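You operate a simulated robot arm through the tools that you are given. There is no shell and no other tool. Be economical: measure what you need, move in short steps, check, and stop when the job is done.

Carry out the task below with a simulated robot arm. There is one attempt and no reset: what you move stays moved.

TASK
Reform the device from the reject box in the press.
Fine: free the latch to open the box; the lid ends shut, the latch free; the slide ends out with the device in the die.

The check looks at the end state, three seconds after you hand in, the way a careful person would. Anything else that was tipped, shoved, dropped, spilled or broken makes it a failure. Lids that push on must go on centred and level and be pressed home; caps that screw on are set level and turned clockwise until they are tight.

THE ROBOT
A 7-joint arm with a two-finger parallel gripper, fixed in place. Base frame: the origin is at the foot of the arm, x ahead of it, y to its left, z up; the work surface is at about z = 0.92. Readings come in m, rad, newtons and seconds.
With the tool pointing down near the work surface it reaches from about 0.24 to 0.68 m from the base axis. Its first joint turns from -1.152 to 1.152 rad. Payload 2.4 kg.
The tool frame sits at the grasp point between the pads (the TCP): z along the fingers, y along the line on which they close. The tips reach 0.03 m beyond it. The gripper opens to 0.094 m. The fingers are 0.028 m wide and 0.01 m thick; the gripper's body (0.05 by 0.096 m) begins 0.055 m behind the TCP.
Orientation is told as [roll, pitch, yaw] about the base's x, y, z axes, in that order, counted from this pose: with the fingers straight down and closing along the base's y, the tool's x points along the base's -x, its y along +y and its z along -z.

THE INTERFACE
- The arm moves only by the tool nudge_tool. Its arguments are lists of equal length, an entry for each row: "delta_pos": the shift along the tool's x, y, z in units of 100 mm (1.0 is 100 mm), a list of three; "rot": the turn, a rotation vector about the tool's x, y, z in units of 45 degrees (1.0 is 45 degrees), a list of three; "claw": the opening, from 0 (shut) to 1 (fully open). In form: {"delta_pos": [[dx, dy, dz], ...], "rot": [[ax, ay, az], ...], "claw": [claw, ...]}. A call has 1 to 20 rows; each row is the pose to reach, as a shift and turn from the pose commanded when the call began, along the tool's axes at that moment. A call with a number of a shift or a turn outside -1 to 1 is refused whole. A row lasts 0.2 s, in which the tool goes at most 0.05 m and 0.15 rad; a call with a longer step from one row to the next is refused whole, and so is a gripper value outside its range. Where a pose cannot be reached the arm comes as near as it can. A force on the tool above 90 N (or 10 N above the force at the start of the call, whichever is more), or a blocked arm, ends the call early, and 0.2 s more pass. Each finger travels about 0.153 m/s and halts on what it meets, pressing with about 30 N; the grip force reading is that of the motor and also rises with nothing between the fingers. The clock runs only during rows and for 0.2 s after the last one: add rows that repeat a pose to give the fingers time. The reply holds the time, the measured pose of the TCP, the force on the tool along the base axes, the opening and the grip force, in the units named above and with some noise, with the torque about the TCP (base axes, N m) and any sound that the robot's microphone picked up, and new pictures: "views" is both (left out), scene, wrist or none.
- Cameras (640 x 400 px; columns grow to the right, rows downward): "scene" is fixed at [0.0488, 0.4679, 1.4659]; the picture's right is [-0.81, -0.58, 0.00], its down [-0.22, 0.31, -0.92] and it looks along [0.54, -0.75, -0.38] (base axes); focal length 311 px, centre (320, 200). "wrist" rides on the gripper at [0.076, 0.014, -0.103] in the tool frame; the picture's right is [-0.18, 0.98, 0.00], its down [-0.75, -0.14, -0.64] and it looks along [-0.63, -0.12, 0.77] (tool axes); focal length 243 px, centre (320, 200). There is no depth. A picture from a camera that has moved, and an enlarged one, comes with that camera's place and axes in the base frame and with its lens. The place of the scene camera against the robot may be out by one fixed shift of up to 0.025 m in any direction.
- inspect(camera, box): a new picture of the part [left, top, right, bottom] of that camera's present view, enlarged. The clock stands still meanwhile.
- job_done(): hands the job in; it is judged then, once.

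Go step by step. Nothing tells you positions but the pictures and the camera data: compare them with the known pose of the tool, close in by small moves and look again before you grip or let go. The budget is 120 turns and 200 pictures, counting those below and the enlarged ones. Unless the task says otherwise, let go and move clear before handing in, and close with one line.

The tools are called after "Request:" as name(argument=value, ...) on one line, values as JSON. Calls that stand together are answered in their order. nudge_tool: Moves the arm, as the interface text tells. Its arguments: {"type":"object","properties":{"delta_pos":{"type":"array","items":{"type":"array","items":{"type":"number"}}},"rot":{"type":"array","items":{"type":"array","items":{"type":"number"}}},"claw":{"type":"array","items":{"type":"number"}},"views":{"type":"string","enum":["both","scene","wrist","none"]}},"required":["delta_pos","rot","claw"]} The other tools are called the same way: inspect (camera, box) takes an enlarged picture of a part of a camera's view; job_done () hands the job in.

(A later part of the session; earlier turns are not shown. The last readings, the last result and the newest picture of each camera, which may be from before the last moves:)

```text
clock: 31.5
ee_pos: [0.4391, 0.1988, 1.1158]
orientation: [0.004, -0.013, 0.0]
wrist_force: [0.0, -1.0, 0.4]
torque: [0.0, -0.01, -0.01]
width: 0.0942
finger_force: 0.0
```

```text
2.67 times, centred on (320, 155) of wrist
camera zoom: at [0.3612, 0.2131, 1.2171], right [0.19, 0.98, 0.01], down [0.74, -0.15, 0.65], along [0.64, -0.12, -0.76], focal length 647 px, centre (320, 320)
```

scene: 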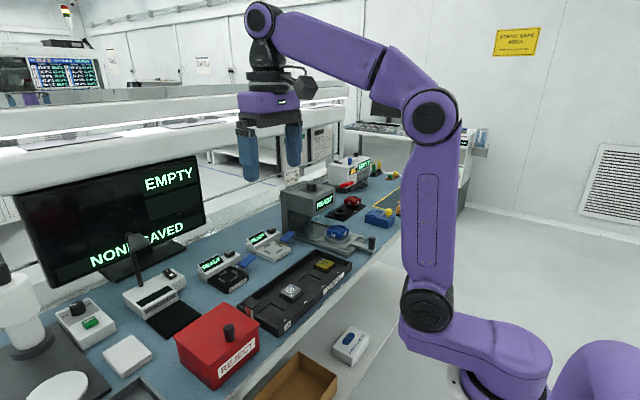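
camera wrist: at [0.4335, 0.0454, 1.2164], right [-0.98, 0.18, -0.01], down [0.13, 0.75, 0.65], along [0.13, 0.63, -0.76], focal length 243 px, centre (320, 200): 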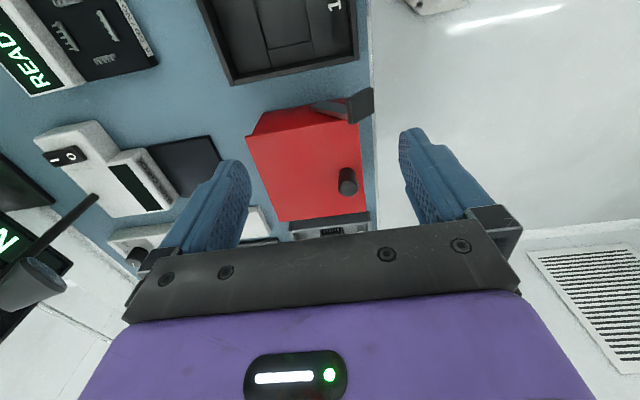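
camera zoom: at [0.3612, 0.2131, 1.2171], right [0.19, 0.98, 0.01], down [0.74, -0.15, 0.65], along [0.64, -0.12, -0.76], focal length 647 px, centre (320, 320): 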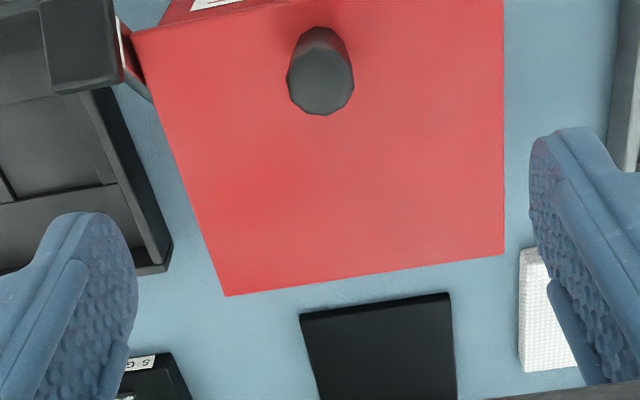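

Knob confirmed at (0.436, 0.200). Descend and grip it.

Request:
nudge_tool(delta_pos=[[0.03, 0.01, 0.3], [0.03, 0.01, 0.6], [0.03, 0.01, 0.94], [0.03, 0.01, 0.94], [0.03, 0.01, 0.94], [0.03, 0.01, 0.94]], rot=[[0, 0, 0], [0, 0, 0], [0, 0, 0], [0, 0, 0], [0, 0, 0], [0, 0, 0]], claw=[1, 1, 0.7, 0.4, 0.1, 0.1], views="none")

Request:
inspect(camera="wrist", box=[200, 80, 440, 230])

```text
clock: 32.9
ee_pos: [0.4383, 0.1999, 1.021]
orientation: [0.005, -0.013, -0.001]
wrist_force: [-6.9, 4.4, 11.4]
torque: [-0.15, -0.03, 0.05]
width: 0.0216
finger_force: 44.8
```

```text
2.67 times, centred on (320, 155) of wrist
camera zoom: at [0.3608, 0.2142, 1.1222], right [0.18, 0.98, 0.01], down [0.74, -0.14, 0.65], along [0.64, -0.11, -0.76], focal length 647 px, centre (320, 320)
```

zoom: 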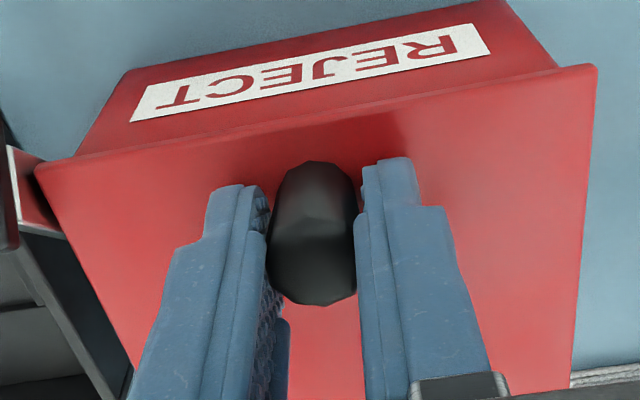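

Gripped. Lift 12 mm to learn whether the lid is hinged at the back.

Request:
nudge_tool(delta_pos=[[0, 0, -0.06], [0, 0, -0.12], [0, 0, -0.12]], rot=[[0, 0, 0], [0, 0, 0], [0, 0, 0]], claw=[0.1, 0.1, 0.1], views="none")

Request:
inspect(camera="wrist", box=[180, 80, 460, 255])

Request:
inspect(camera="scene", box=[150, 280, 310, 390])

```text
clock: 33.7
ee_pos: [0.4404, 0.1998, 1.0333]
orientation: [0.007, -0.022, -0.001]
wrist_force: [24.8, 13.8, -20.4]
torque: [-0.02, 0.72, -0.08]
width: 0.0211
finger_force: 44.8
```

```text
2.29 times, centred on (320, 168) of wrist
camera zoom: at [0.3623, 0.2141, 1.134], right [0.19, 0.98, 0.01], down [0.74, -0.15, 0.66], along [0.65, -0.11, -0.75], focal length 555 px, centre (320, 274)
```

zoom: 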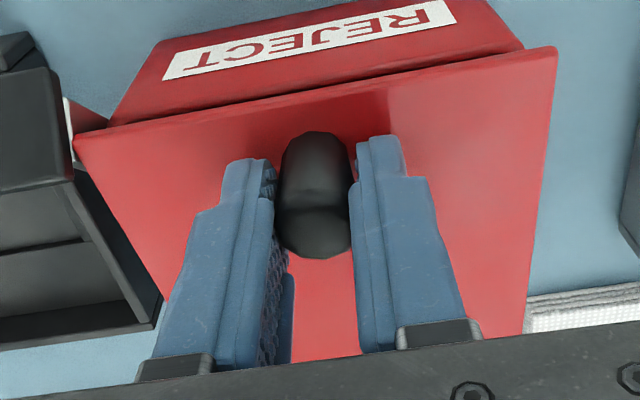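

```text
3.64 times, centred on (230, 335) of scene
camera zoom: at [0.0499, 0.4684, 1.4657], right [-0.81, -0.58, 0.0], down [-0.22, 0.31, -0.92], along [0.54, -0.75, -0.38], focal length 1131 px, centre (647, -291)
```

zoom: 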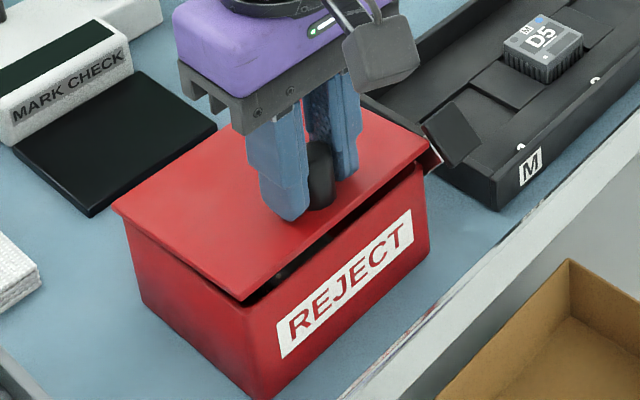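

The lid is hinged at the back (x≈0.53). I'll swing it along the arc with the tool tilting with it, to 30° first.

Request:
nudge_tool(delta_pos=[[-0.07, 0, 0.01], [-0.144, 0, -0.098], [-0.231, 0, -0.196], [-0.331, 0, -0.283], [-0.331, 0, -0.283]], rot=[[0, 0.167, 0], [0, 0.333, 0], [0, 0.5, 0], [0, 0.667, 0], [0, 0.667, 0]], claw=[0.1, 0.1, 0.1, 0.1, 0.1], views="none")

Request:
inspect(camera="scene", box=[120, 220, 320, 390])

Request:
inspect(camera="wrist", box=[180, 60, 460, 255])

```text
clock: 34.9
ee_pos: [0.4674, 0.2001, 1.0638]
orientation: [0.005, 0.521, 0.005]
wrist_force: [-27.5, 10.2, 26.5]
torque: [-0.02, 0.22, 0.08]
width: 0.021
finger_force: 45.1
```

```text
2.35 times, centred on (220, 305) of scene
camera zoom: at [0.0474, 0.468, 1.4659], right [-0.81, -0.58, 0.0], down [-0.22, 0.31, -0.92], along [0.54, -0.75, -0.38], focal length 732 px, centre (555, -47)
```

zoom: 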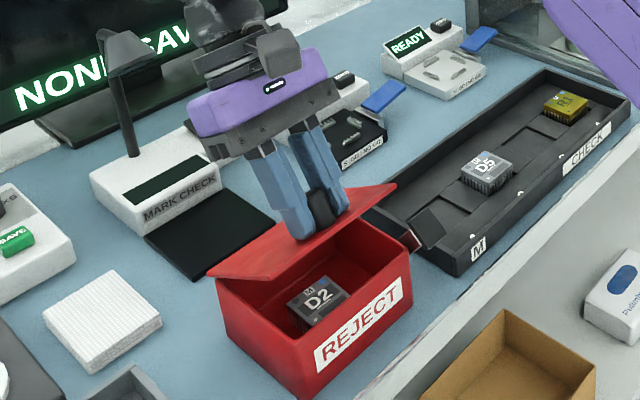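

```text
2.05 times, centred on (320, 158) of wrist
camera zoom: at [0.4513, 0.214, 1.1914], right [0.16, 0.98, -0.09], down [0.97, -0.14, 0.18], along [0.17, -0.11, -0.98], focal length 498 px, centre (320, 287)
```

zoom: 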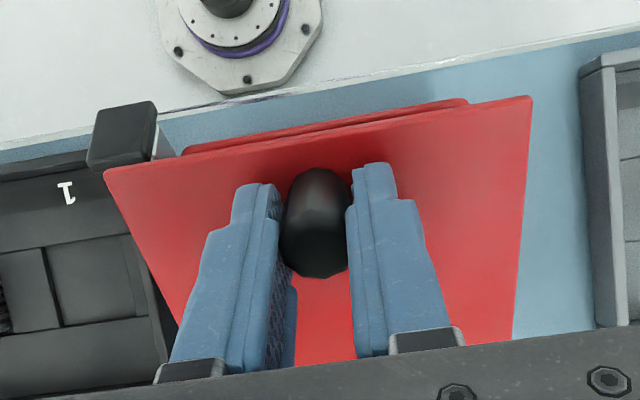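

The lid follows; inside I see the D2 device. I'm slightly too close to the hinge, so I widen the arc and continue to about 60°.

Request:
nudge_tool(delta_pos=[[-0.054, 0, -0.147], [-0.126, 0, -0.272], [-0.22, 0, -0.378], [-0.326, 0, -0.474], [-0.326, 0, -0.474]], rot=[[0, 0.167, 0], [0, 0.333, 0], [0, 0.5, 0], [0, 0.667, 0], [0, 0.667, 0]], claw=[0.1, 0.1, 0.1, 0.1, 0.1], views="none")

Request:
inspect(camera="scene", box=[120, 220, 320, 390])

```text
clock: 36.1
ee_pos: [0.4078, 0.1569, 1.0846]
orientation: [0.006, 1.038, 0.003]
wrist_force: [0.5, -0.4, -0.1]
torque: [0.02, 0.01, 0.02]
width: 0.0095
finger_force: 0.1
out of reach, approached as far as the arm can: row 2, 3, 4, 5
```

```text
2.35 times, centred on (220, 305) of scene
camera zoom: at [0.0488, 0.4678, 1.4659], right [-0.81, -0.58, 0.0], down [-0.22, 0.31, -0.92], along [0.54, -0.75, -0.38], focal length 732 px, centre (555, -47)
```

zoom: 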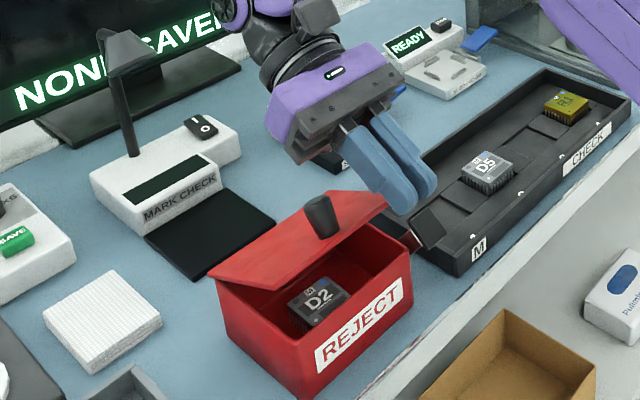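

The pose went out of reach and the gripper slipped off, but the lid stays open by itself at about 40°. I'll retreat upward and un-tilt, then survey.

Request:
nudge_tool(delta_pos=[[0.396, 0, -0.113], [0.793, 0, -0.227], [0.93, 0, -0.19], [0.93, 0, -0.19], [0.93, 0, -0.19], [0.93, 0, -0.19], [0.93, 0, -0.19]], rot=[[0, -0.1, 0], [0, -0.25, 0], [0, -0.42, 0], [0, -0.6, 0], [0, -0.77, 0], [0, -0.95, 0], [0, -0.95, 0]], claw=[0.1, 0.1, 0.2, 0.5, 0.7, 1, 1], views="both")

```text
clock: 37.7
ee_pos: [0.3774, 0.1561, 1.1743]
orientation: [0.002, 0.286, -0.001]
wrist_force: [0.4, 0.7, -0.5]
torque: [0.02, 0.0, -0.01]
width: 0.0941
finger_force: 0.0
camera wrist: at [0.3329, 0.1704, 1.2938], right [0.18, 0.98, -0.05], down [0.9, -0.14, 0.4], along [0.39, -0.12, -0.91], focal length 243 px, centre (320, 200)
```

scene: 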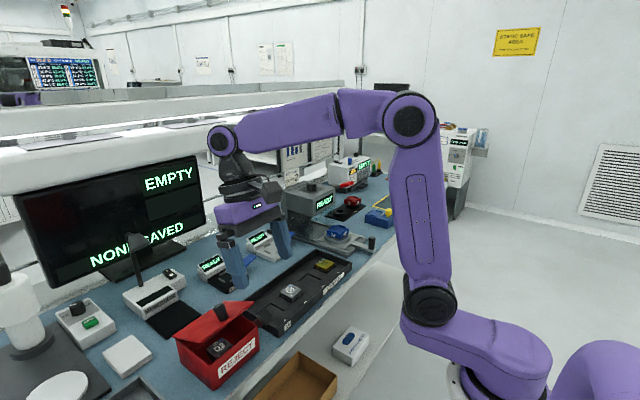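
wrist: 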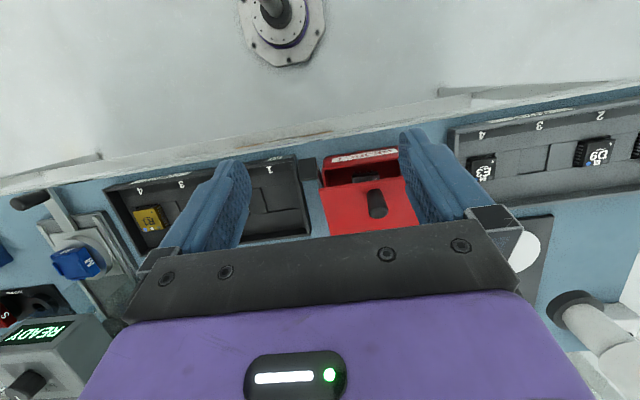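

The lid holds its angle (friction hinge). I'll level the tool, close the fingers, and place it in front of the lid's raised edge to push it further open from beneath.

Request:
nudge_tool(delta_pos=[[-0.08, 0.15, 0.2], [-0.17, 0.3, 0.4], [-0.25, 0.44, 0.59], [-0.25, 0.44, 0.59]], rot=[[0, -0.17, 0], [0, -0.33, 0], [0, -0.364, 0], [0, -0.364, 0]], claw=[0.5, 0, 0, 0], views="none")

Request:
inspect(camera="wrist", box=[200, 60, 440, 230])

Request:
inspect(camera="scene", box=[130, 230, 310, 390])

```text
clock: 38.7
ee_pos: [0.384, 0.2007, 1.11]
orientation: [0.004, 0.003, 0.0]
wrist_force: [0.0, 0.0, -0.6]
torque: [0.02, 0.01, 0.02]
width: 0.0
finger_force: 30.0
```

```text
2.35 times, centred on (320, 145) of wrist
camera zoom: at [0.3076, 0.215, 1.2131], right [0.18, 0.98, 0.0], down [0.75, -0.14, 0.64], along [0.63, -0.12, -0.77], focal length 571 px, centre (320, 329)
```

zoom: 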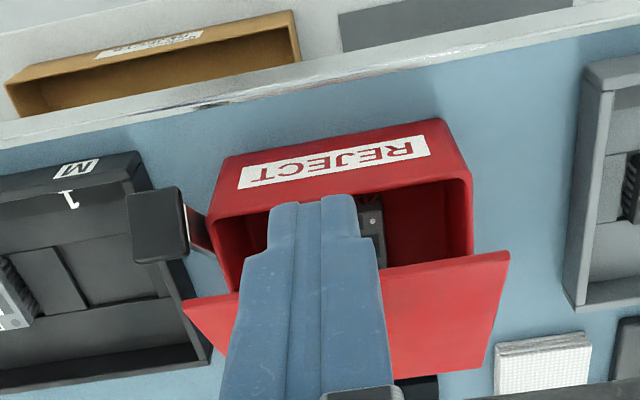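

```text
2.50 times, centred on (220, 310) of scene
camera zoom: at [0.0488, 0.4679, 1.4659], right [-0.81, -0.58, 0.0], down [-0.22, 0.31, -0.92], along [0.54, -0.75, -0.38], focal length 778 px, centre (570, -75)
```

zoom: 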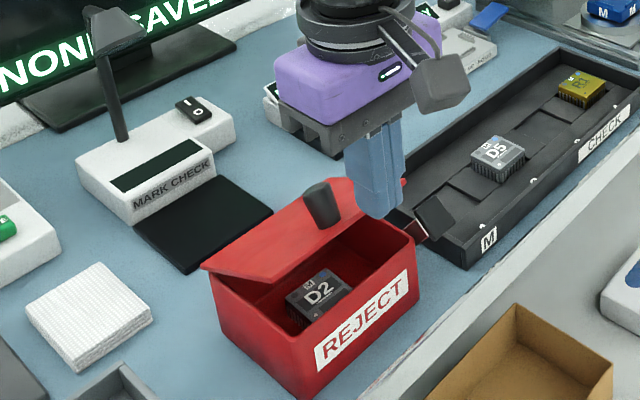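

The lid edge is at about (0.421, 1.047). I'll lower the shut fingers in front of it and push toward +x while rising slightly.

Request:
nudge_tool(delta_pos=[[-0.05, 0, 0.25], [-0.07, 0, 0.48], [-0.07, 0, 0.48]], rot=[[0, 0, 0], [0, 0, 0], [0, 0, 0]], claw=[0, 0, 0], views="none")

Request:
nudge_tool(delta_pos=[[-0.15, 0, 0], [-0.3, 0, -0.02], [-0.45, 0, -0.06], [-0.6, 0, -0.1], [-0.75, 0, -0.15], [-0.9, 0, -0.2], [-0.98, 0, -0.24], [-0.98, 0, -0.24]], rot=[[0, 0, 0], [0, 0, 0], [0, 0, 0], [0, 0, 0], [0, 0, 0], [0, 0, 0], [0, 0, 0], [0, 0, 0]], claw=[0, 0, 0, 0, 0, 0, 0, 0], views="scene")

Request:
inspect(camera="wrist", box=[180, 20, 460, 220])

```text
clock: 39.5
ee_pos: [0.3915, 0.2004, 1.0627]
orientation: [0.003, 0.001, 0.0]
wrist_force: [0.6, -0.1, 1.0]
torque: [0.01, 0.02, 0.0]
width: 0.0002
finger_force: 30.3
```

```text
clock: 40.3
ee_pos: [0.4166, 0.2014, 1.0663]
orientation: [-0.013, 0.056, 0.005]
wrist_force: [-15.4, -0.3, 6.8]
torque: [-0.16, 0.29, -0.05]
width: 0.0
finger_force: 30.2
stopped in row 4: the force on the tool passed its limit at 99 N (the readings are from after the stop); the commanded pose is now the measured one
```

scene: 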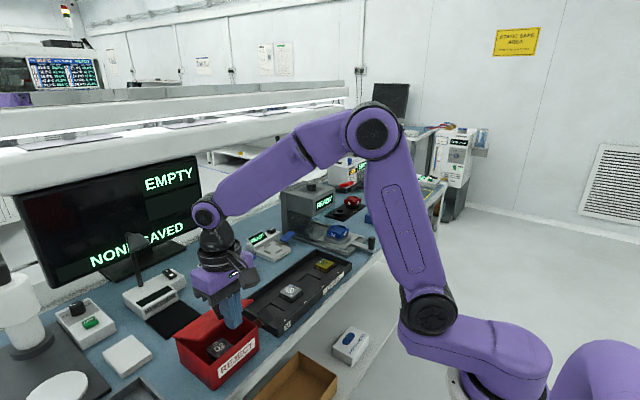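

```text
2.00 times, centred on (320, 120) of wrist
camera zoom: at [0.3467, 0.2163, 1.1722], right [0.18, 0.98, -0.02], down [0.79, -0.13, 0.6], along [0.59, -0.12, -0.8], focal length 485 px, centre (320, 360)
```

zoom: 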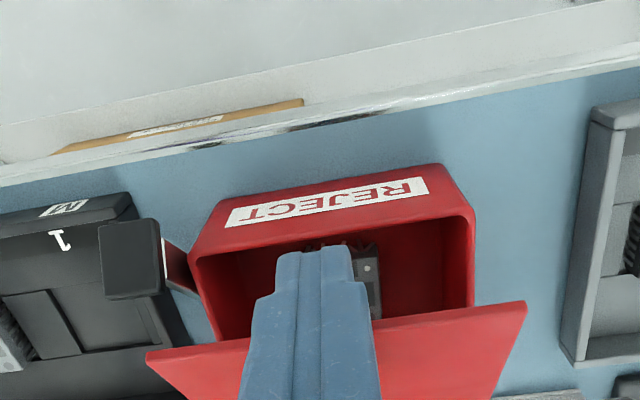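

Pushing horizontally jams at this shallow angle. I'll retreat, tilt the fingers forward by 45°, and scoop the lid up from underneath instead.

Request:
nudge_tool(delta_pos=[[0.3, 0, 0], [0.6, 0, 0], [0.6, 0, 0.1], [0.6, 0, 0.1], [0.6, 0, 0.1], [0.6, 0, 0.1], [0.6, 0, 0.1], [0.6, 0, 0.1], [0.6, 0, 0.1]], rot=[[0, 0, 0], [0, 0, 0], [0, -0.166, 0], [0, -0.333, 0], [0, -0.5, 0], [0, -0.666, 0], [0, -0.833, 0], [0, -1, 0], [0, -1, 0]], claw=[0, 0, 0, 0, 0, 0, 0, 0, 0], views="scene")

Request:
inspect(camera="wrist", box=[180, 100, 460, 275])

```text
clock: 42.3
ee_pos: [0.3594, 0.2001, 1.061]
orientation: [-0.014, -0.737, 0.015]
wrist_force: [1.0, 0.4, -0.1]
torque: [0.01, -0.02, -0.01]
width: 0.0
finger_force: 29.9
out of reach, approached as far as the arm can: row 8
```

scene: 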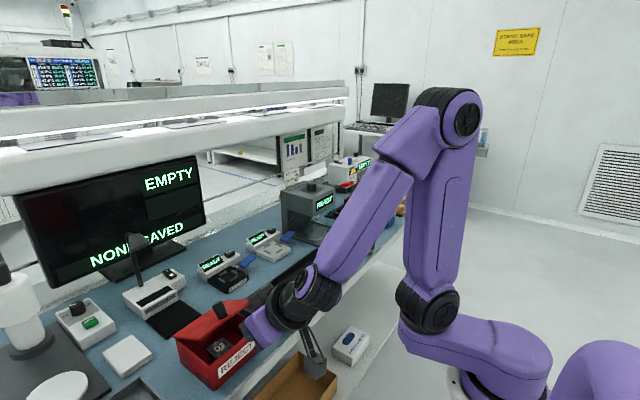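

```text
2.29 times, centred on (320, 188) of wrist
camera zoom: at [0.234, 0.2138, 1.0837], right [0.13, 0.98, 0.11], down [0.13, -0.13, 0.98], along [0.98, -0.11, -0.14], focal length 555 px, centre (320, 229)
```

zoom: 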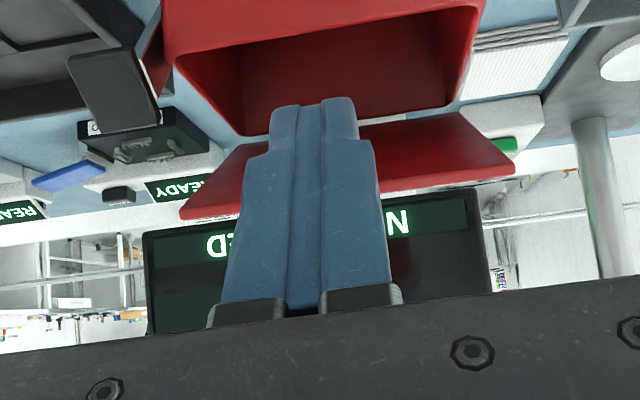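

The fingers point under the lid edge. Slide in beneath it and begin scooping up and back.

Request:
nudge_tool(delta_pos=[[0, 0, 0.2], [0, 0, 0.38], [-0.11, 0, 0.38], [-0.217, 0, 0.373], [-0.33, 0, 0.355], [-0.45, 0, 0.335], [-0.568, 0, 0.313], [-0.568, 0, 0.313]], rot=[[0, 0, 0], [0, 0, 0], [0, 0, 0], [0, 0, 0], [0, 0, 0], [0, 0, 0], [0, 0, 0], [0, 0, 0]], claw=[0, 0, 0, 0, 0, 0, 0, 0], views="none")

Request:
inspect(camera="scene", box=[130, 230, 330, 390])

Request:
inspect(camera="wrist", box=[180, 100, 460, 275])

```text
clock: 44.1
ee_pos: [0.4206, 0.2021, 1.0758]
orientation: [-0.013, -0.737, 0.017]
wrist_force: [-0.6, 0.0, -0.9]
torque: [0.02, -0.01, 0.01]
width: 0.0
finger_force: 30.2
```

```text
2.50 times, centred on (230, 310) of scene
camera zoom: at [0.0488, 0.4679, 1.4659], right [-0.81, -0.58, 0.0], down [-0.22, 0.31, -0.92], along [0.54, -0.75, -0.38], focal length 778 px, centre (545, -75)
```

zoom: 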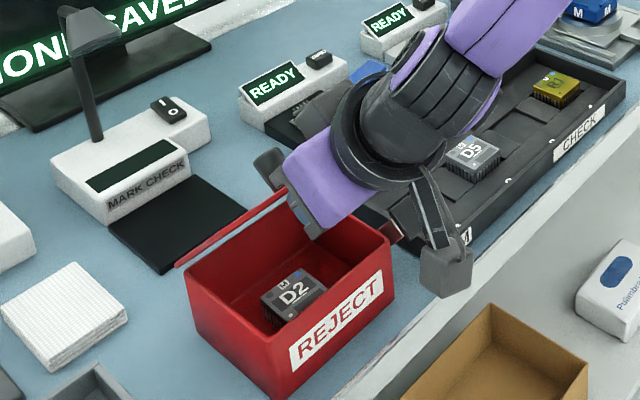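

```text
2.29 times, centred on (320, 188) of wrist
camera zoom: at [0.2969, 0.2152, 1.0993], right [0.13, 0.98, 0.11], down [0.13, -0.13, 0.98], along [0.98, -0.11, -0.14], focal length 555 px, centre (320, 229)
```

zoom: 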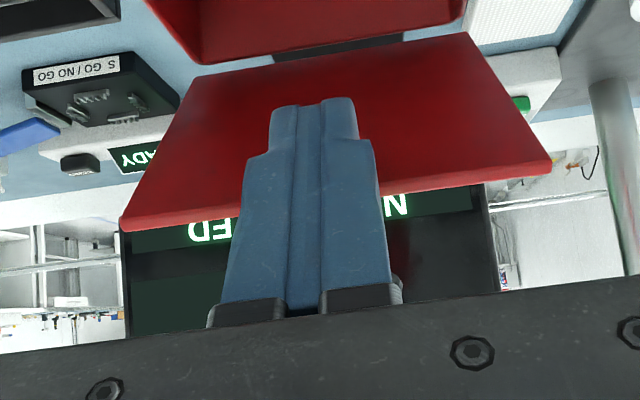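

The lid is at about 60–65°. A bit more push for clearance.

Request:
nudge_tool(delta_pos=[[-0.12, 0, 0.06], [-0.24, 0, 0.11], [-0.33, 0, 0.16], [-0.33, 0, 0.16]], rot=[[0, 0, 0], [0, 0, 0], [0, 0, 0], [0, 0, 0]], claw=[0, 0, 0, 0], views="none")

Request:
inspect(camera="scene", box=[130, 230, 330, 390])

```text
clock: 45.1
ee_pos: [0.4579, 0.2008, 1.0846]
orientation: [-0.013, -0.734, 0.015]
wrist_force: [0.2, -0.2, -0.6]
torque: [-0.02, 0.0, 0.03]
width: 0.0
finger_force: 30.1
```

```text
2.50 times, centred on (230, 310) of scene
camera zoom: at [0.0488, 0.4679, 1.4659], right [-0.81, -0.58, 0.0], down [-0.22, 0.31, -0.92], along [0.54, -0.75, -0.38], focal length 778 px, centre (545, -75)
```

zoom: 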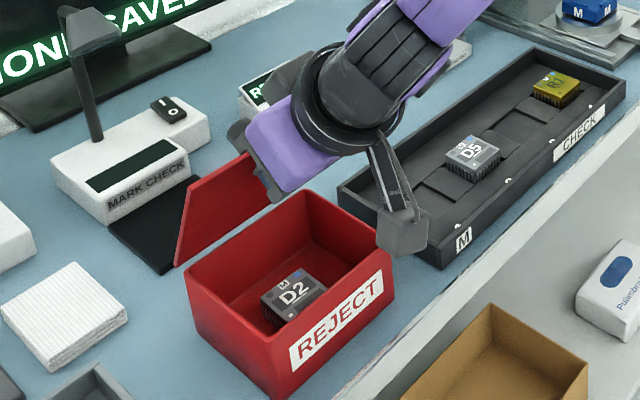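

The lid stands at ~80° by itself. Retreat and level the tool, opening the gripper, then look into the box.

Request:
nudge_tool(delta_pos=[[0.296, 0, -0.269], [0.354, 0, -0.726], [0.152, 0, -0.949], [0.152, 0, -0.949], [0.152, 0, -0.949], [0.152, 0, -0.949], [0.152, 0, -0.949], [0.152, 0, -0.949]], rot=[[0, 0, 0], [0, 0.15, 0], [0, 0.31, 0], [0, 0.47, 0], [0, 0.63, 0], [0, 0.79, 0], [0.017, 0.935, 0], [0.017, 0.935, 0]], claw=[0, 0, 0, 0.3, 0.6, 1, 1, 1], views="wrist")

Request:
inspect(camera="wrist", box=[240, 60, 420, 200])

Request:
inspect(camera="scene", box=[170, 300, 270, 390])

```text
clock: 46.9
ee_pos: [0.3814, 0.2012, 1.1434]
orientation: [-0.021, 0.0, 0.002]
wrist_force: [0.0, -0.2, -0.9]
torque: [-0.01, -0.01, 0.01]
width: 0.094
finger_force: 0.0
camera wrist: at [0.3064, 0.2176, 1.2465], right [0.18, 0.98, -0.02], down [0.75, -0.13, 0.64], along [0.63, -0.13, -0.76], focal length 243 px, centre (320, 200)
```

wrist: 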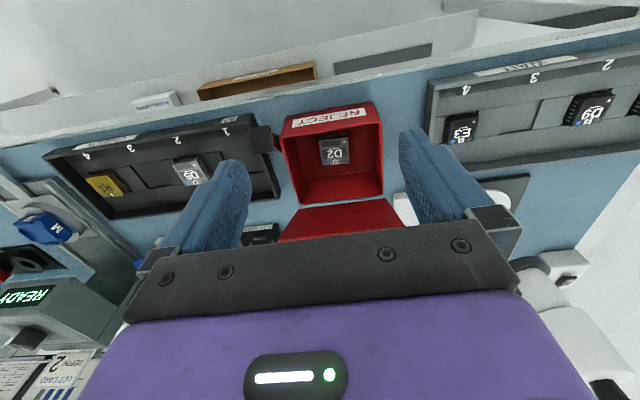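

```text
2.86 times, centred on (330, 130) of wrist
camera zoom: at [0.3064, 0.2176, 1.2465], right [0.18, 0.98, -0.02], down [0.75, -0.13, 0.64], along [0.63, -0.13, -0.76], focal length 693 px, centre (291, 400)
```

zoom: 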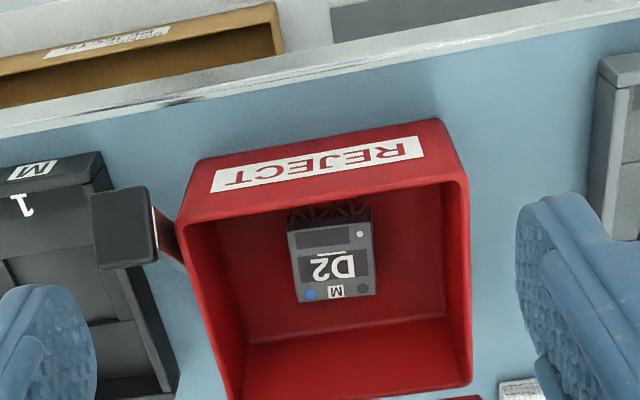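

```text
4.44 times, centred on (220, 345) of scene
camera zoom: at [0.0488, 0.4679, 1.4659], right [-0.81, -0.58, 0.0], down [-0.22, 0.31, -0.92], along [0.54, -0.75, -0.38], focal length 1382 px, centre (764, -444)
```

zoom: 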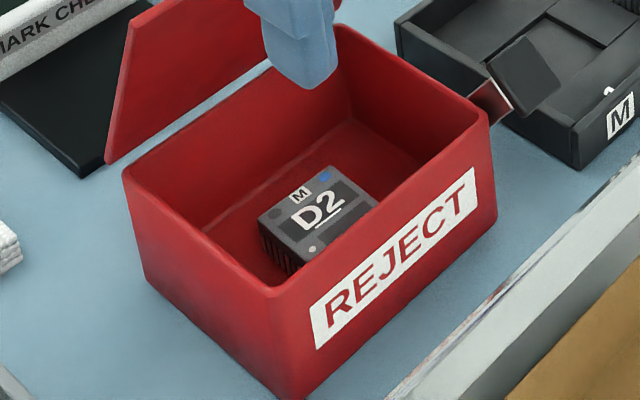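

The reject is D2, type M, with the blue pin-1 dot at its +x/-y corner. Before gripping, let me check the die's orientation marks, the dial and the lot card from the scene camera.

Request:
inspect(camera="scene", box=[300, 210, 390, 260])

Request:
inspect(camera="scene", box=[270, 120, 360, 230])

```text
7.11 times, centred on (345, 235) of scene
camera zoom: at [0.0488, 0.4679, 1.4659], right [-0.81, -0.58, 0.0], down [-0.22, 0.31, -0.92], along [0.54, -0.75, -0.38], focal length 2212 px, centre (142, -49)
```

zoom: 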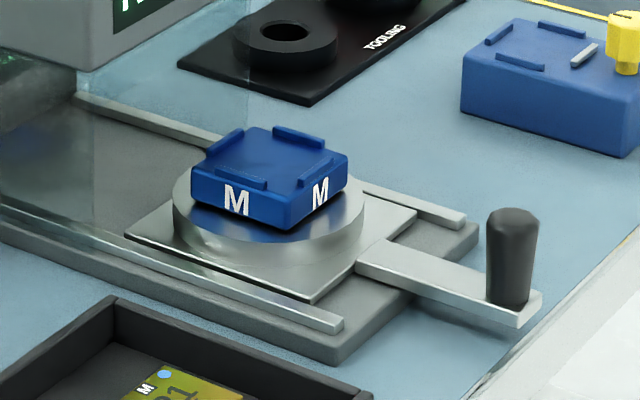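

```text
3.64 times, centred on (315, 175) of scene
camera zoom: at [0.0488, 0.4679, 1.4659], right [-0.81, -0.58, 0.0], down [-0.22, 0.31, -0.92], along [0.54, -0.75, -0.38], focal length 1131 px, centre (338, 291)
```

zoom: 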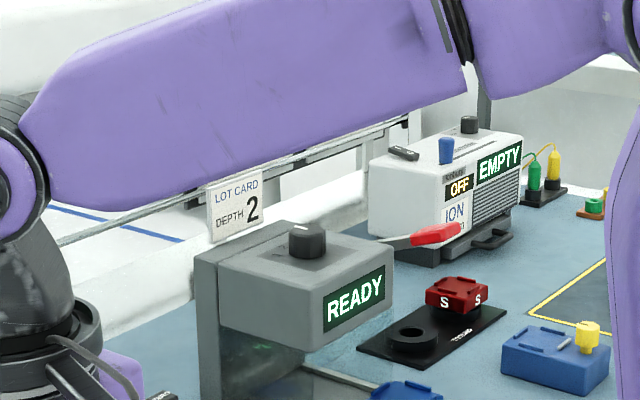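

The die on the slide is M (right one), and the lot card says depth 2. I'll travel above the press with the wrist camera to read the dial and the die's marks.

Request:
nudge_tool(delta_pos=[[0, -0.45, -0.2], [0, -0.9, -0.3], [0, -1, -0.3]], rot=[[0, 0, 0], [0, 0, 0], [0, 0, 0]], claw=[1, 1, 1], views="none")

Request:
nudge_tool(delta_pos=[[0, -0.45, 0], [0, -0.9, 0], [0, -1, 0]], rot=[[0, 0, 0], [0, 0, 0], [0, 0, 0]], claw=[1, 1, 1], views="none")

Request:
nudge_tool(delta_pos=[[0, -0.45, 0], [0, -0.9, 0], [0, -1, 0]], rot=[[0, 0, 0], [0, 0, 0], [0, 0, 0]], claw=[1, 1, 1], views="none")

Request:
nudge_tool(delta_pos=[[0, -0.45, 0], [0, -0.9, 0], [0, -1, 0], [0, -1, 0]], rot=[[0, 0, 0], [0, 0, 0], [0, 0, 0], [0, 0, 0]], claw=[1, 1, 1, 1], views="wrist")

```text
clock: 47.7
ee_pos: [0.3822, 0.1015, 1.1783]
orientation: [-0.024, -0.001, 0.003]
wrist_force: [0.7, 0.5, -0.5]
torque: [-0.01, 0.0, 0.0]
width: 0.0938
finger_force: 0.1
```

```text
clock: 48.5
ee_pos: [0.3825, 0.0013, 1.1789]
orientation: [-0.022, -0.001, 0.002]
wrist_force: [0.3, 0.3, -0.7]
torque: [0.01, 0.01, -0.01]
width: 0.0936
finger_force: 0.1
```

```text
clock: 49.3
ee_pos: [0.3831, -0.0994, 1.1815]
orientation: [-0.023, 0.0, 0.002]
wrist_force: [0.3, 0.1, -0.7]
torque: [-0.01, -0.01, 0.0]
width: 0.094
finger_force: 0.1
```

```text
clock: 50.3
ee_pos: [0.3814, -0.1986, 1.1822]
orientation: [-0.022, -0.001, 0.003]
wrist_force: [-0.4, -0.4, -0.7]
torque: [-0.01, 0.02, 0.02]
width: 0.0942
finger_force: 0.1
camera wrist: at [0.3045, -0.1819, 1.2842], right [0.18, 0.98, -0.02], down [0.75, -0.13, 0.65], along [0.63, -0.13, -0.76], focal length 243 px, centre (320, 200)
```

wrist: 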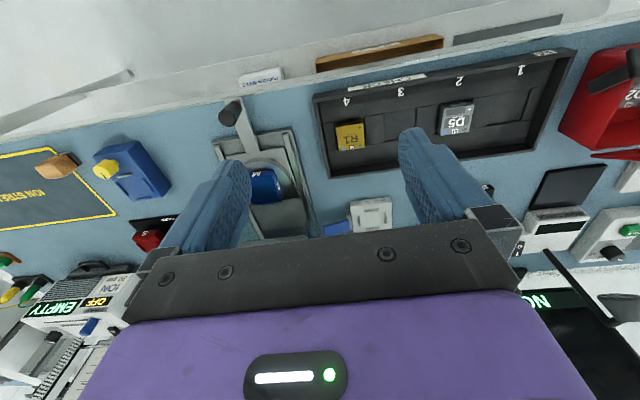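

Shift a bit more in -y so the die sits between the fingers, and take enlarged views.

Request:
nudge_tool(delta_pos=[[0, -0.45, 0], [0, -0.85, 0], [0, -0.85, 0]], rot=[[0, 0, 0], [0, 0, 0], [0, 0, 0]], claw=[1, 1, 1], views="none")

Request:
inspect(camera="wrist", box=[230, 80, 410, 240])

Request:
nudge_tool(delta_pos=[[0.4, 0, -0.3], [0.8, 0, -0.6], [1, 0, -0.95], [1, 0, -0.95]], rot=[[0, 0, 0], [0, 0, 0], [0, 0, 0], [0, 0, 0]], claw=[1, 1, 1, 1], views="wrist")

```text
clock: 51.1
ee_pos: [0.386, -0.2837, 1.1856]
orientation: [-0.022, -0.002, 0.002]
wrist_force: [0.4, -0.1, 0.4]
torque: [0.0, -0.03, -0.01]
width: 0.0939
finger_force: 0.1
```

```text
2.50 times, centred on (320, 160) of wrist
camera zoom: at [0.3081, -0.2673, 1.2871], right [0.18, 0.98, -0.02], down [0.75, -0.13, 0.65], along [0.63, -0.13, -0.76], focal length 606 px, centre (320, 300)
```

zoom: 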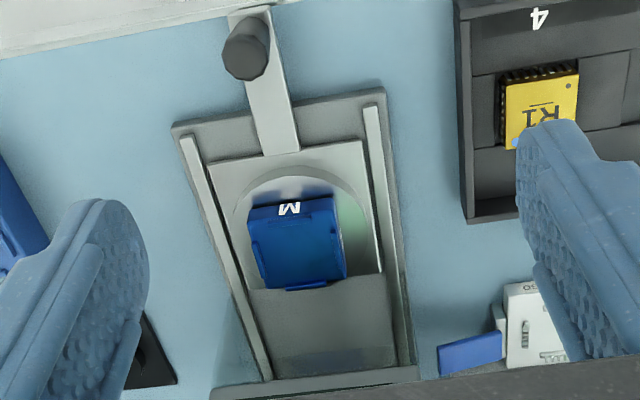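

```text
clock: 52.1
ee_pos: [0.2833, -0.2803, 1.2808]
orientation: [-0.022, -0.002, 0.002]
wrist_force: [-0.3, -0.3, -0.5]
torque: [0.0, 0.02, 0.0]
width: 0.0941
finger_force: 0.1
camera wrist: at [0.2065, -0.2625, 1.3828], right [0.18, 0.98, -0.02], down [0.75, -0.13, 0.65], along [0.63, -0.13, -0.76], focal length 243 px, centre (320, 200)
```

wrist: 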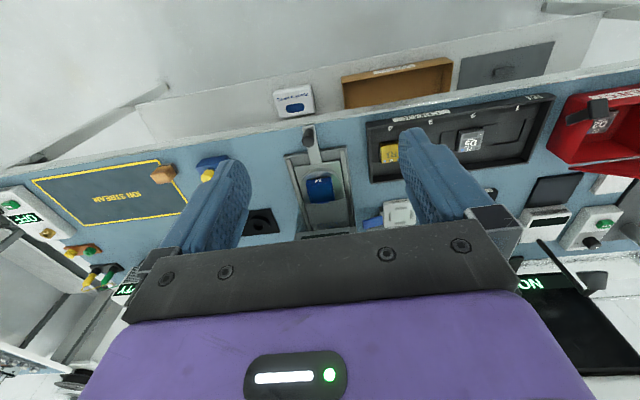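

The die is aligned with the base axes and has no pin-1 mark; the trays hold devices in the same orientation as D2, so I'll keep its yaw. Tilt the camera up to see the press dial.

Request:
nudge_tool(delta_pos=[[0, 0, -0.1], [0, 0, -0.2], [0, 0, -0.2], [0, 0, -0.2], [0, 0, -0.2]], rot=[[0, -0.16, 0], [0, -0.32, 0], [0, -0.48, 0], [0, -0.6, 0], [0, -0.6, 0]], claw=[1, 1, 1, 1, 1], views="none")

Request:
inspect(camera="wrist", box=[230, 100, 410, 235])

```text
clock: 53.3
ee_pos: [0.2824, -0.2798, 1.2995]
orientation: [-0.025, -0.475, 0.011]
wrist_force: [0.2, -0.1, 0.7]
torque: [0.02, -0.04, -0.02]
width: 0.094
finger_force: 0.0
```

```text
2.96 times, centred on (320, 168) of wrist
camera zoom: at [0.1688, -0.2645, 1.3557], right [0.16, 0.98, 0.06], down [0.38, -0.12, 0.92], along [0.91, -0.13, -0.39], focal length 719 px, centre (320, 296)
```

zoom: 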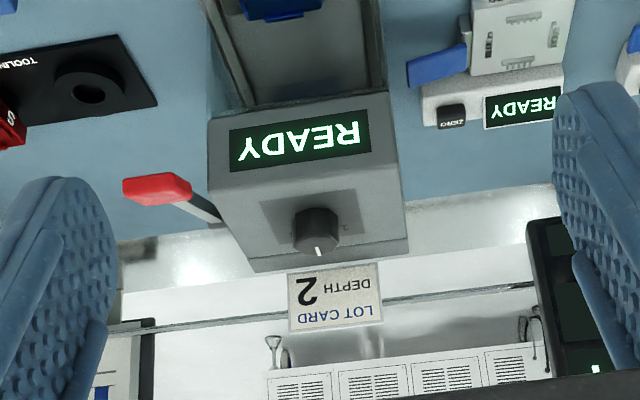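

The dial sits on the press top near (0.64, -0.33, 1.09), with an unread scale. I'll move the camera closer above it.

Request:
nudge_tool(delta_pos=[[-0.2, 0, 0.1], [-0.4, 0, 0.2], [-0.6, 0, 0.3], [-0.8, -0.1, 0.41]], rot=[[0, 0.15, 0], [0, 0.3, 0], [0, 0.45, 0], [0, 0.6, 0]], claw=[1, 1, 1, 1], views="none")

Request:
nudge_tool(delta_pos=[[-0.4, 0, 0.1], [-0.8, -0.1, 0.2], [-1, -0.1, 0.3]], rot=[[0, 0, 0], [0, 0, 0], [0, 0, 0]], claw=[1, 1, 1], views="none")

Request:
nudge_tool(delta_pos=[[-0.25, -0.05, 0.15], [-0.5, -0.1, 0.3], [-0.5, -0.1, 0.3]], rot=[[0, 0, 0], [0, 0, 0], [0, 0, 0]], claw=[1, 1, 1], views="none")

Request:
inspect(camera="wrist", box=[250, 100, 410, 220])

```text
clock: 54.3
ee_pos: [0.3745, -0.2914, 1.3004]
orientation: [-0.022, 0.001, 0.003]
wrist_force: [1.0, 0.0, 0.1]
torque: [0.02, 0.02, -0.01]
width: 0.0939
finger_force: 0.1
```

```text
clock: 55.1
ee_pos: [0.4726, -0.3006, 1.2712]
orientation: [-0.022, 0.001, 0.002]
wrist_force: [0.5, 0.6, 0.1]
torque: [0.01, -0.03, 0.02]
width: 0.094
finger_force: 0.0
```

```text
clock: 55.9
ee_pos: [0.5097, -0.3067, 1.2465]
orientation: [-0.023, -0.003, 0.001]
wrist_force: [-1.4, -0.2, -0.3]
torque: [0.04, 0.01, 0.03]
width: 0.0941
finger_force: 0.1
out of reach, approached as far as the arm can: row 2, 3
```

```text
3.33 times, centred on (330, 160) of wrist
camera zoom: at [0.4338, -0.2898, 1.3471], right [0.18, 0.98, -0.02], down [0.75, -0.13, 0.65], along [0.63, -0.13, -0.76], focal length 809 px, centre (287, 333)
```

zoom: 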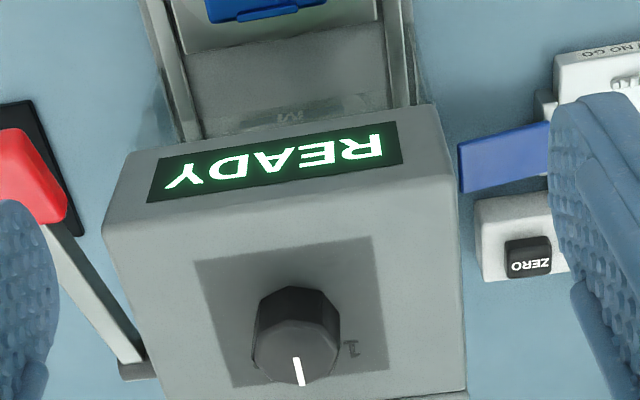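

Request:
inspect(camera="wrist", box=[295, 155, 365, 215])

Request:
inspect(camera="scene", box=[285, 170, 345, 210])

```text
6.67 times, centred on (330, 185) of wrist
camera zoom: at [0.4338, -0.2898, 1.3471], right [0.18, 0.98, -0.02], down [0.75, -0.13, 0.65], along [0.63, -0.13, -0.76], focal length 1618 px, centre (253, 300)
```

zoom: 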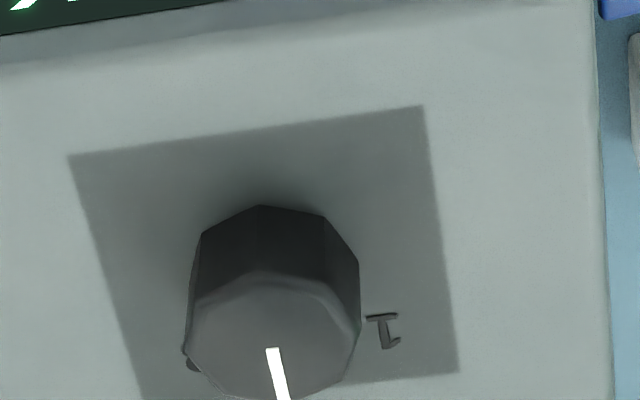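

```text
10.00 times, centred on (315, 190) of scene
camera zoom: at [0.0488, 0.4679, 1.4659], right [-0.81, -0.58, 0.0], down [-0.22, 0.31, -0.92], along [0.54, -0.75, -0.38], focal length 3110 px, centre (370, 300)
```

zoom: 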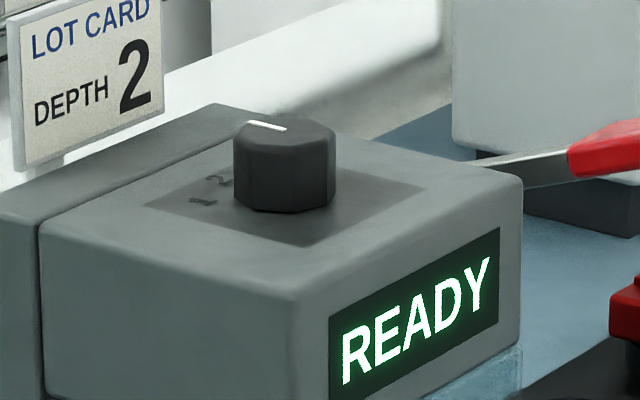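

The dial mark (~8°) matches the "2" on its scale (1 at ~48°, 2 at ~7°), so depth is already 2. Now back to the box to pick D2.

Request:
nudge_tool(delta_pos=[[0.3, 0.25, 0.05], [0.6, 0.5, 0.1], [0.9, 0.75, 0.2], [1, 1, 0.3]], rot=[[0, 0, 0], [0, 0, 0], [0, 0, 0], [0.03, 0, 0]], claw=[1, 1, 1, 1], views="none")

Request:
nudge_tool(delta_pos=[[0, 0.4, 0], [0, 0.8, 0], [0, 1, 0]], rot=[[0, 0, 0], [0, 0, 0], [0, 0, 0]], claw=[1, 1, 0.8], views="none")

Request:
nudge_tool(delta_pos=[[0, 0.4, 0], [0, 0.8, 0], [0, 1, 0]], rot=[[0, 0, 0], [0, 0, 0], [0, 0, 0]], claw=[0.8, 0.8, 0.8], views="none")

Request:
nudge_tool(delta_pos=[[0, 0.4, 0], [0, 0.8, 0], [0, 1, 0]], rot=[[0, 0, 0], [0, 0, 0], [0, 0, 0]], claw=[0.8, 0.8, 0.8], views="none")

Request:
nudge_tool(delta_pos=[[0, 0.4, 0], [0, 0.8, 0.2], [0, 1, 0.5], [0, 1, 0.8], [0, 1, 0.8]], rot=[[0, 0, 0], [0, 0, 0], [0, 0, 0], [0, 0, 0], [0, 0, 0]], claw=[0.8, 0.8, 0.8, 0.8, 0.8], views="none")

Request:
inspect(camera="wrist", box=[200, 60, 440, 220])

```text
clock: 56.9
ee_pos: [0.4095, -0.2078, 1.2143]
orientation: [-0.045, -0.002, 0.003]
wrist_force: [-0.4, -0.5, -0.5]
torque: [0.0, -0.03, -0.01]
width: 0.0939
finger_force: 0.1
```

```text
clock: 57.7
ee_pos: [0.4107, -0.1103, 1.2082]
orientation: [-0.047, -0.002, 0.003]
wrist_force: [-0.9, 0.4, 0.3]
torque: [-0.02, -0.01, 0.01]
width: 0.0755
finger_force: 0.0
```

```text
clock: 58.5
ee_pos: [0.4117, -0.007, 1.2048]
orientation: [-0.045, -0.003, 0.002]
wrist_force: [0.7, 0.3, 0.7]
torque: [0.01, 0.04, 0.02]
width: 0.0752
finger_force: 0.1
```

```text
clock: 59.3
ee_pos: [0.4107, 0.0909, 1.2001]
orientation: [-0.046, -0.003, 0.002]
wrist_force: [0.7, -0.3, 0.3]
torque: [0.02, 0.0, -0.02]
width: 0.075
finger_force: 0.1
```

```text
clock: 60.5
ee_pos: [0.41, 0.1874, 1.1162]
orientation: [-0.044, -0.002, 0.003]
wrist_force: [0.3, 1.4, 0.8]
torque: [-0.01, -0.03, -0.02]
width: 0.0752
finger_force: 0.0
```

```text
2.50 times, centred on (320, 140) of wrist
camera zoom: at [0.3334, 0.2072, 1.2172], right [0.18, 0.98, -0.04], down [0.75, -0.11, 0.65], along [0.63, -0.15, -0.76], focal length 606 px, centre (320, 350)
```

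zoom: 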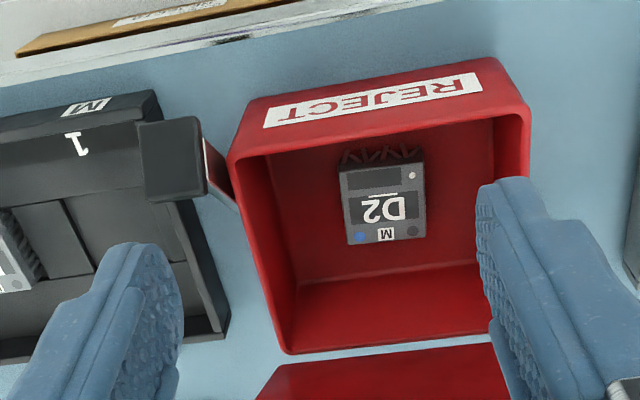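

D2 is at about (0.472, 0.2015). I'll level the roll and hover lower above it for a better height measure.

Request:
nudge_tool(delta_pos=[[-0.2, 0.05, 0.2], [-0.4, 0.1, 0.4], [-0.55, 0.15, 0.6], [-0.6, 0.17, 0.82], [-0.6, 0.17, 0.82]], rot=[[-0.057, 0, 0], [-0.057, 0, 0], [-0.057, 0, 0], [-0.057, 0, 0], [-0.057, 0, 0]], claw=[0.8, 0.8, 0.8, 0.8, 0.8], views="none")

Request:
inspect(camera="wrist", box=[200, 80, 440, 240])

Request:
inspect(camera="scene", box=[160, 260, 290, 390])

```text
clock: 61.7
ee_pos: [0.4683, 0.2021, 1.039]
orientation: [0.004, -0.016, 0.002]
wrist_force: [-33.8, -8.1, 78.2]
torque: [-2.97, -3.26, -1.24]
width: 0.0751
finger_force: 0.2
```

```text
2.50 times, centred on (320, 160) of wrist
camera zoom: at [0.3913, 0.2163, 1.1405], right [0.18, 0.98, 0.01], down [0.75, -0.14, 0.65], along [0.64, -0.11, -0.76], focal length 606 px, centre (320, 300)
```

zoom: 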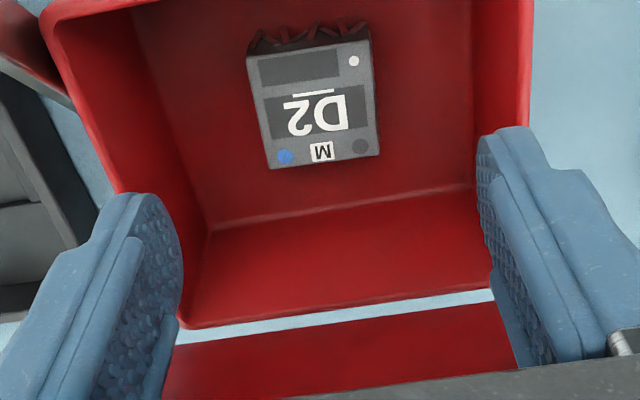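

```text
3.08 times, centred on (225, 325) of scene
camera zoom: at [0.0463, 0.467, 1.4663], right [-0.81, -0.58, 0.0], down [-0.22, 0.31, -0.92], along [0.54, -0.75, -0.38], focal length 957 px, centre (612, -185)
```

zoom: 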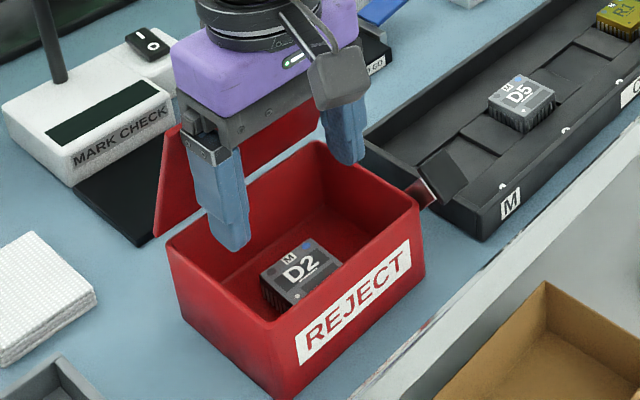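

The hand is pressing on the lid's top edge (78 N). I'll back away at once, then open the lid further with shut fingers.

Request:
nudge_tool(delta_pos=[[0.2, 0, -0.2], [0.6, 0, -0.45], [0.7, 0, -0.5], [0.7, 0, -0.5]], rot=[[0, 0, 0], [0, 0, 0], [0, 0, 0], [0, 0, 0]], claw=[0.6, 0.2, 0, 0], views="none")

Request:
inspect(camera="scene", box=[140, 250, 290, 390])

Request:
inspect(camera="wrist", box=[180, 40, 460, 240])

```text
clock: 62.7
ee_pos: [0.398, 0.2006, 1.0829]
orientation: [-0.001, 0.001, 0.001]
wrist_force: [0.4, 0.1, 0.3]
torque: [-0.01, 0.01, -0.01]
width: 0.0
finger_force: 30.4
```

```text
2.86 times, centred on (215, 320) of scene
camera zoom: at [0.0487, 0.4679, 1.4659], right [-0.81, -0.58, 0.0], down [-0.22, 0.31, -0.92], along [0.54, -0.75, -0.38], focal length 889 px, centre (620, -143)
```

zoom: 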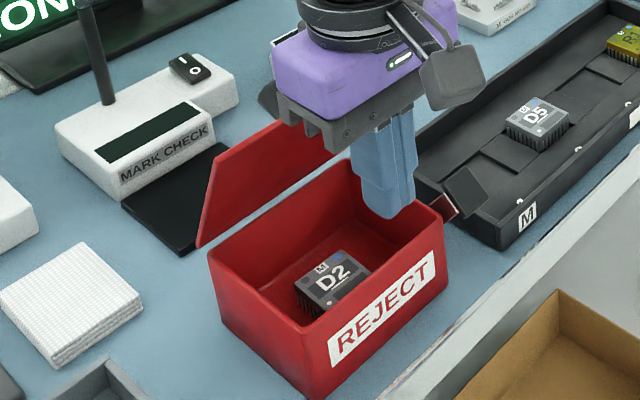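

```text
2.00 times, centred on (320, 140) of wrist
camera zoom: at [0.3222, 0.2155, 1.1852], right [0.18, 0.98, 0.0], down [0.75, -0.14, 0.64], along [0.63, -0.12, -0.77], focal length 485 px, centre (320, 320)
```

zoom: 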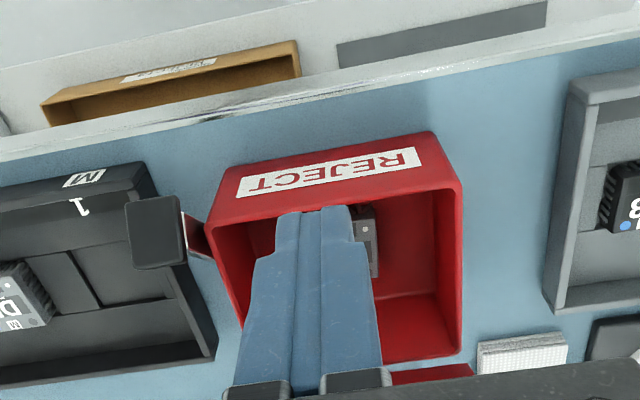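

Request:
nudge_tool(delta_pos=[[-0.4, 0, 0], [-0.8, 0, 0], [-1, 0, 0]], rot=[[0, 0, 0], [0, 0, 0], [0, 0, 0]], claw=[0, 0, 0], views="none")

Request:
nudge_tool(delta_pos=[[-0.12, 0, 0], [-0.24, 0, 0], [-0.36, 0, 0], [-0.43, 0, 0], [-0.43, 0, 0]], rot=[[0, 0, 0], [0, 0, 0], [0, 0, 0], [0, 0, 0], [0, 0, 0]], claw=[0, 0, 0, 0, 0], views="none")

Request:
inspect(camera="scene", box=[140, 250, 290, 390])

```text
clock: 63.5
ee_pos: [0.4991, 0.2016, 1.0839]
orientation: [-0.001, -0.002, 0.001]
wrist_force: [-0.2, -0.1, -0.3]
torque: [-0.01, 0.03, 0.0]
width: 0.0
finger_force: 30.1
```

```text
clock: 64.7
ee_pos: [0.5308, 0.2009, 1.0835]
orientation: [-0.011, 0.037, 0.005]
wrist_force: [-76.0, -9.5, 33.6]
torque: [0.31, 1.87, -0.28]
width: 0.0001
finger_force: 30.7
```

```text
2.86 times, centred on (215, 320) of scene
camera zoom: at [0.0457, 0.4673, 1.4662], right [-0.81, -0.58, 0.0], down [-0.22, 0.31, -0.92], along [0.54, -0.75, -0.38], focal length 889 px, centre (620, -143)
```

zoom: 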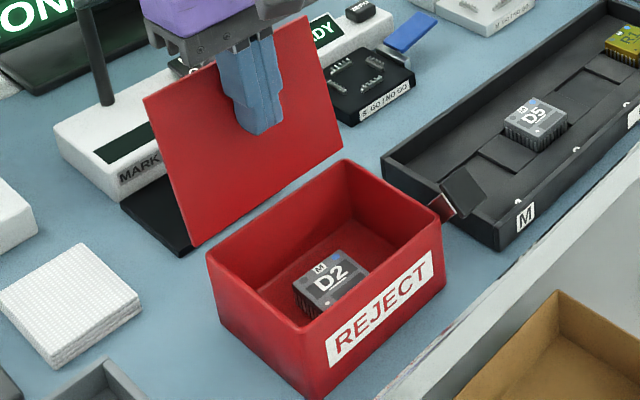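

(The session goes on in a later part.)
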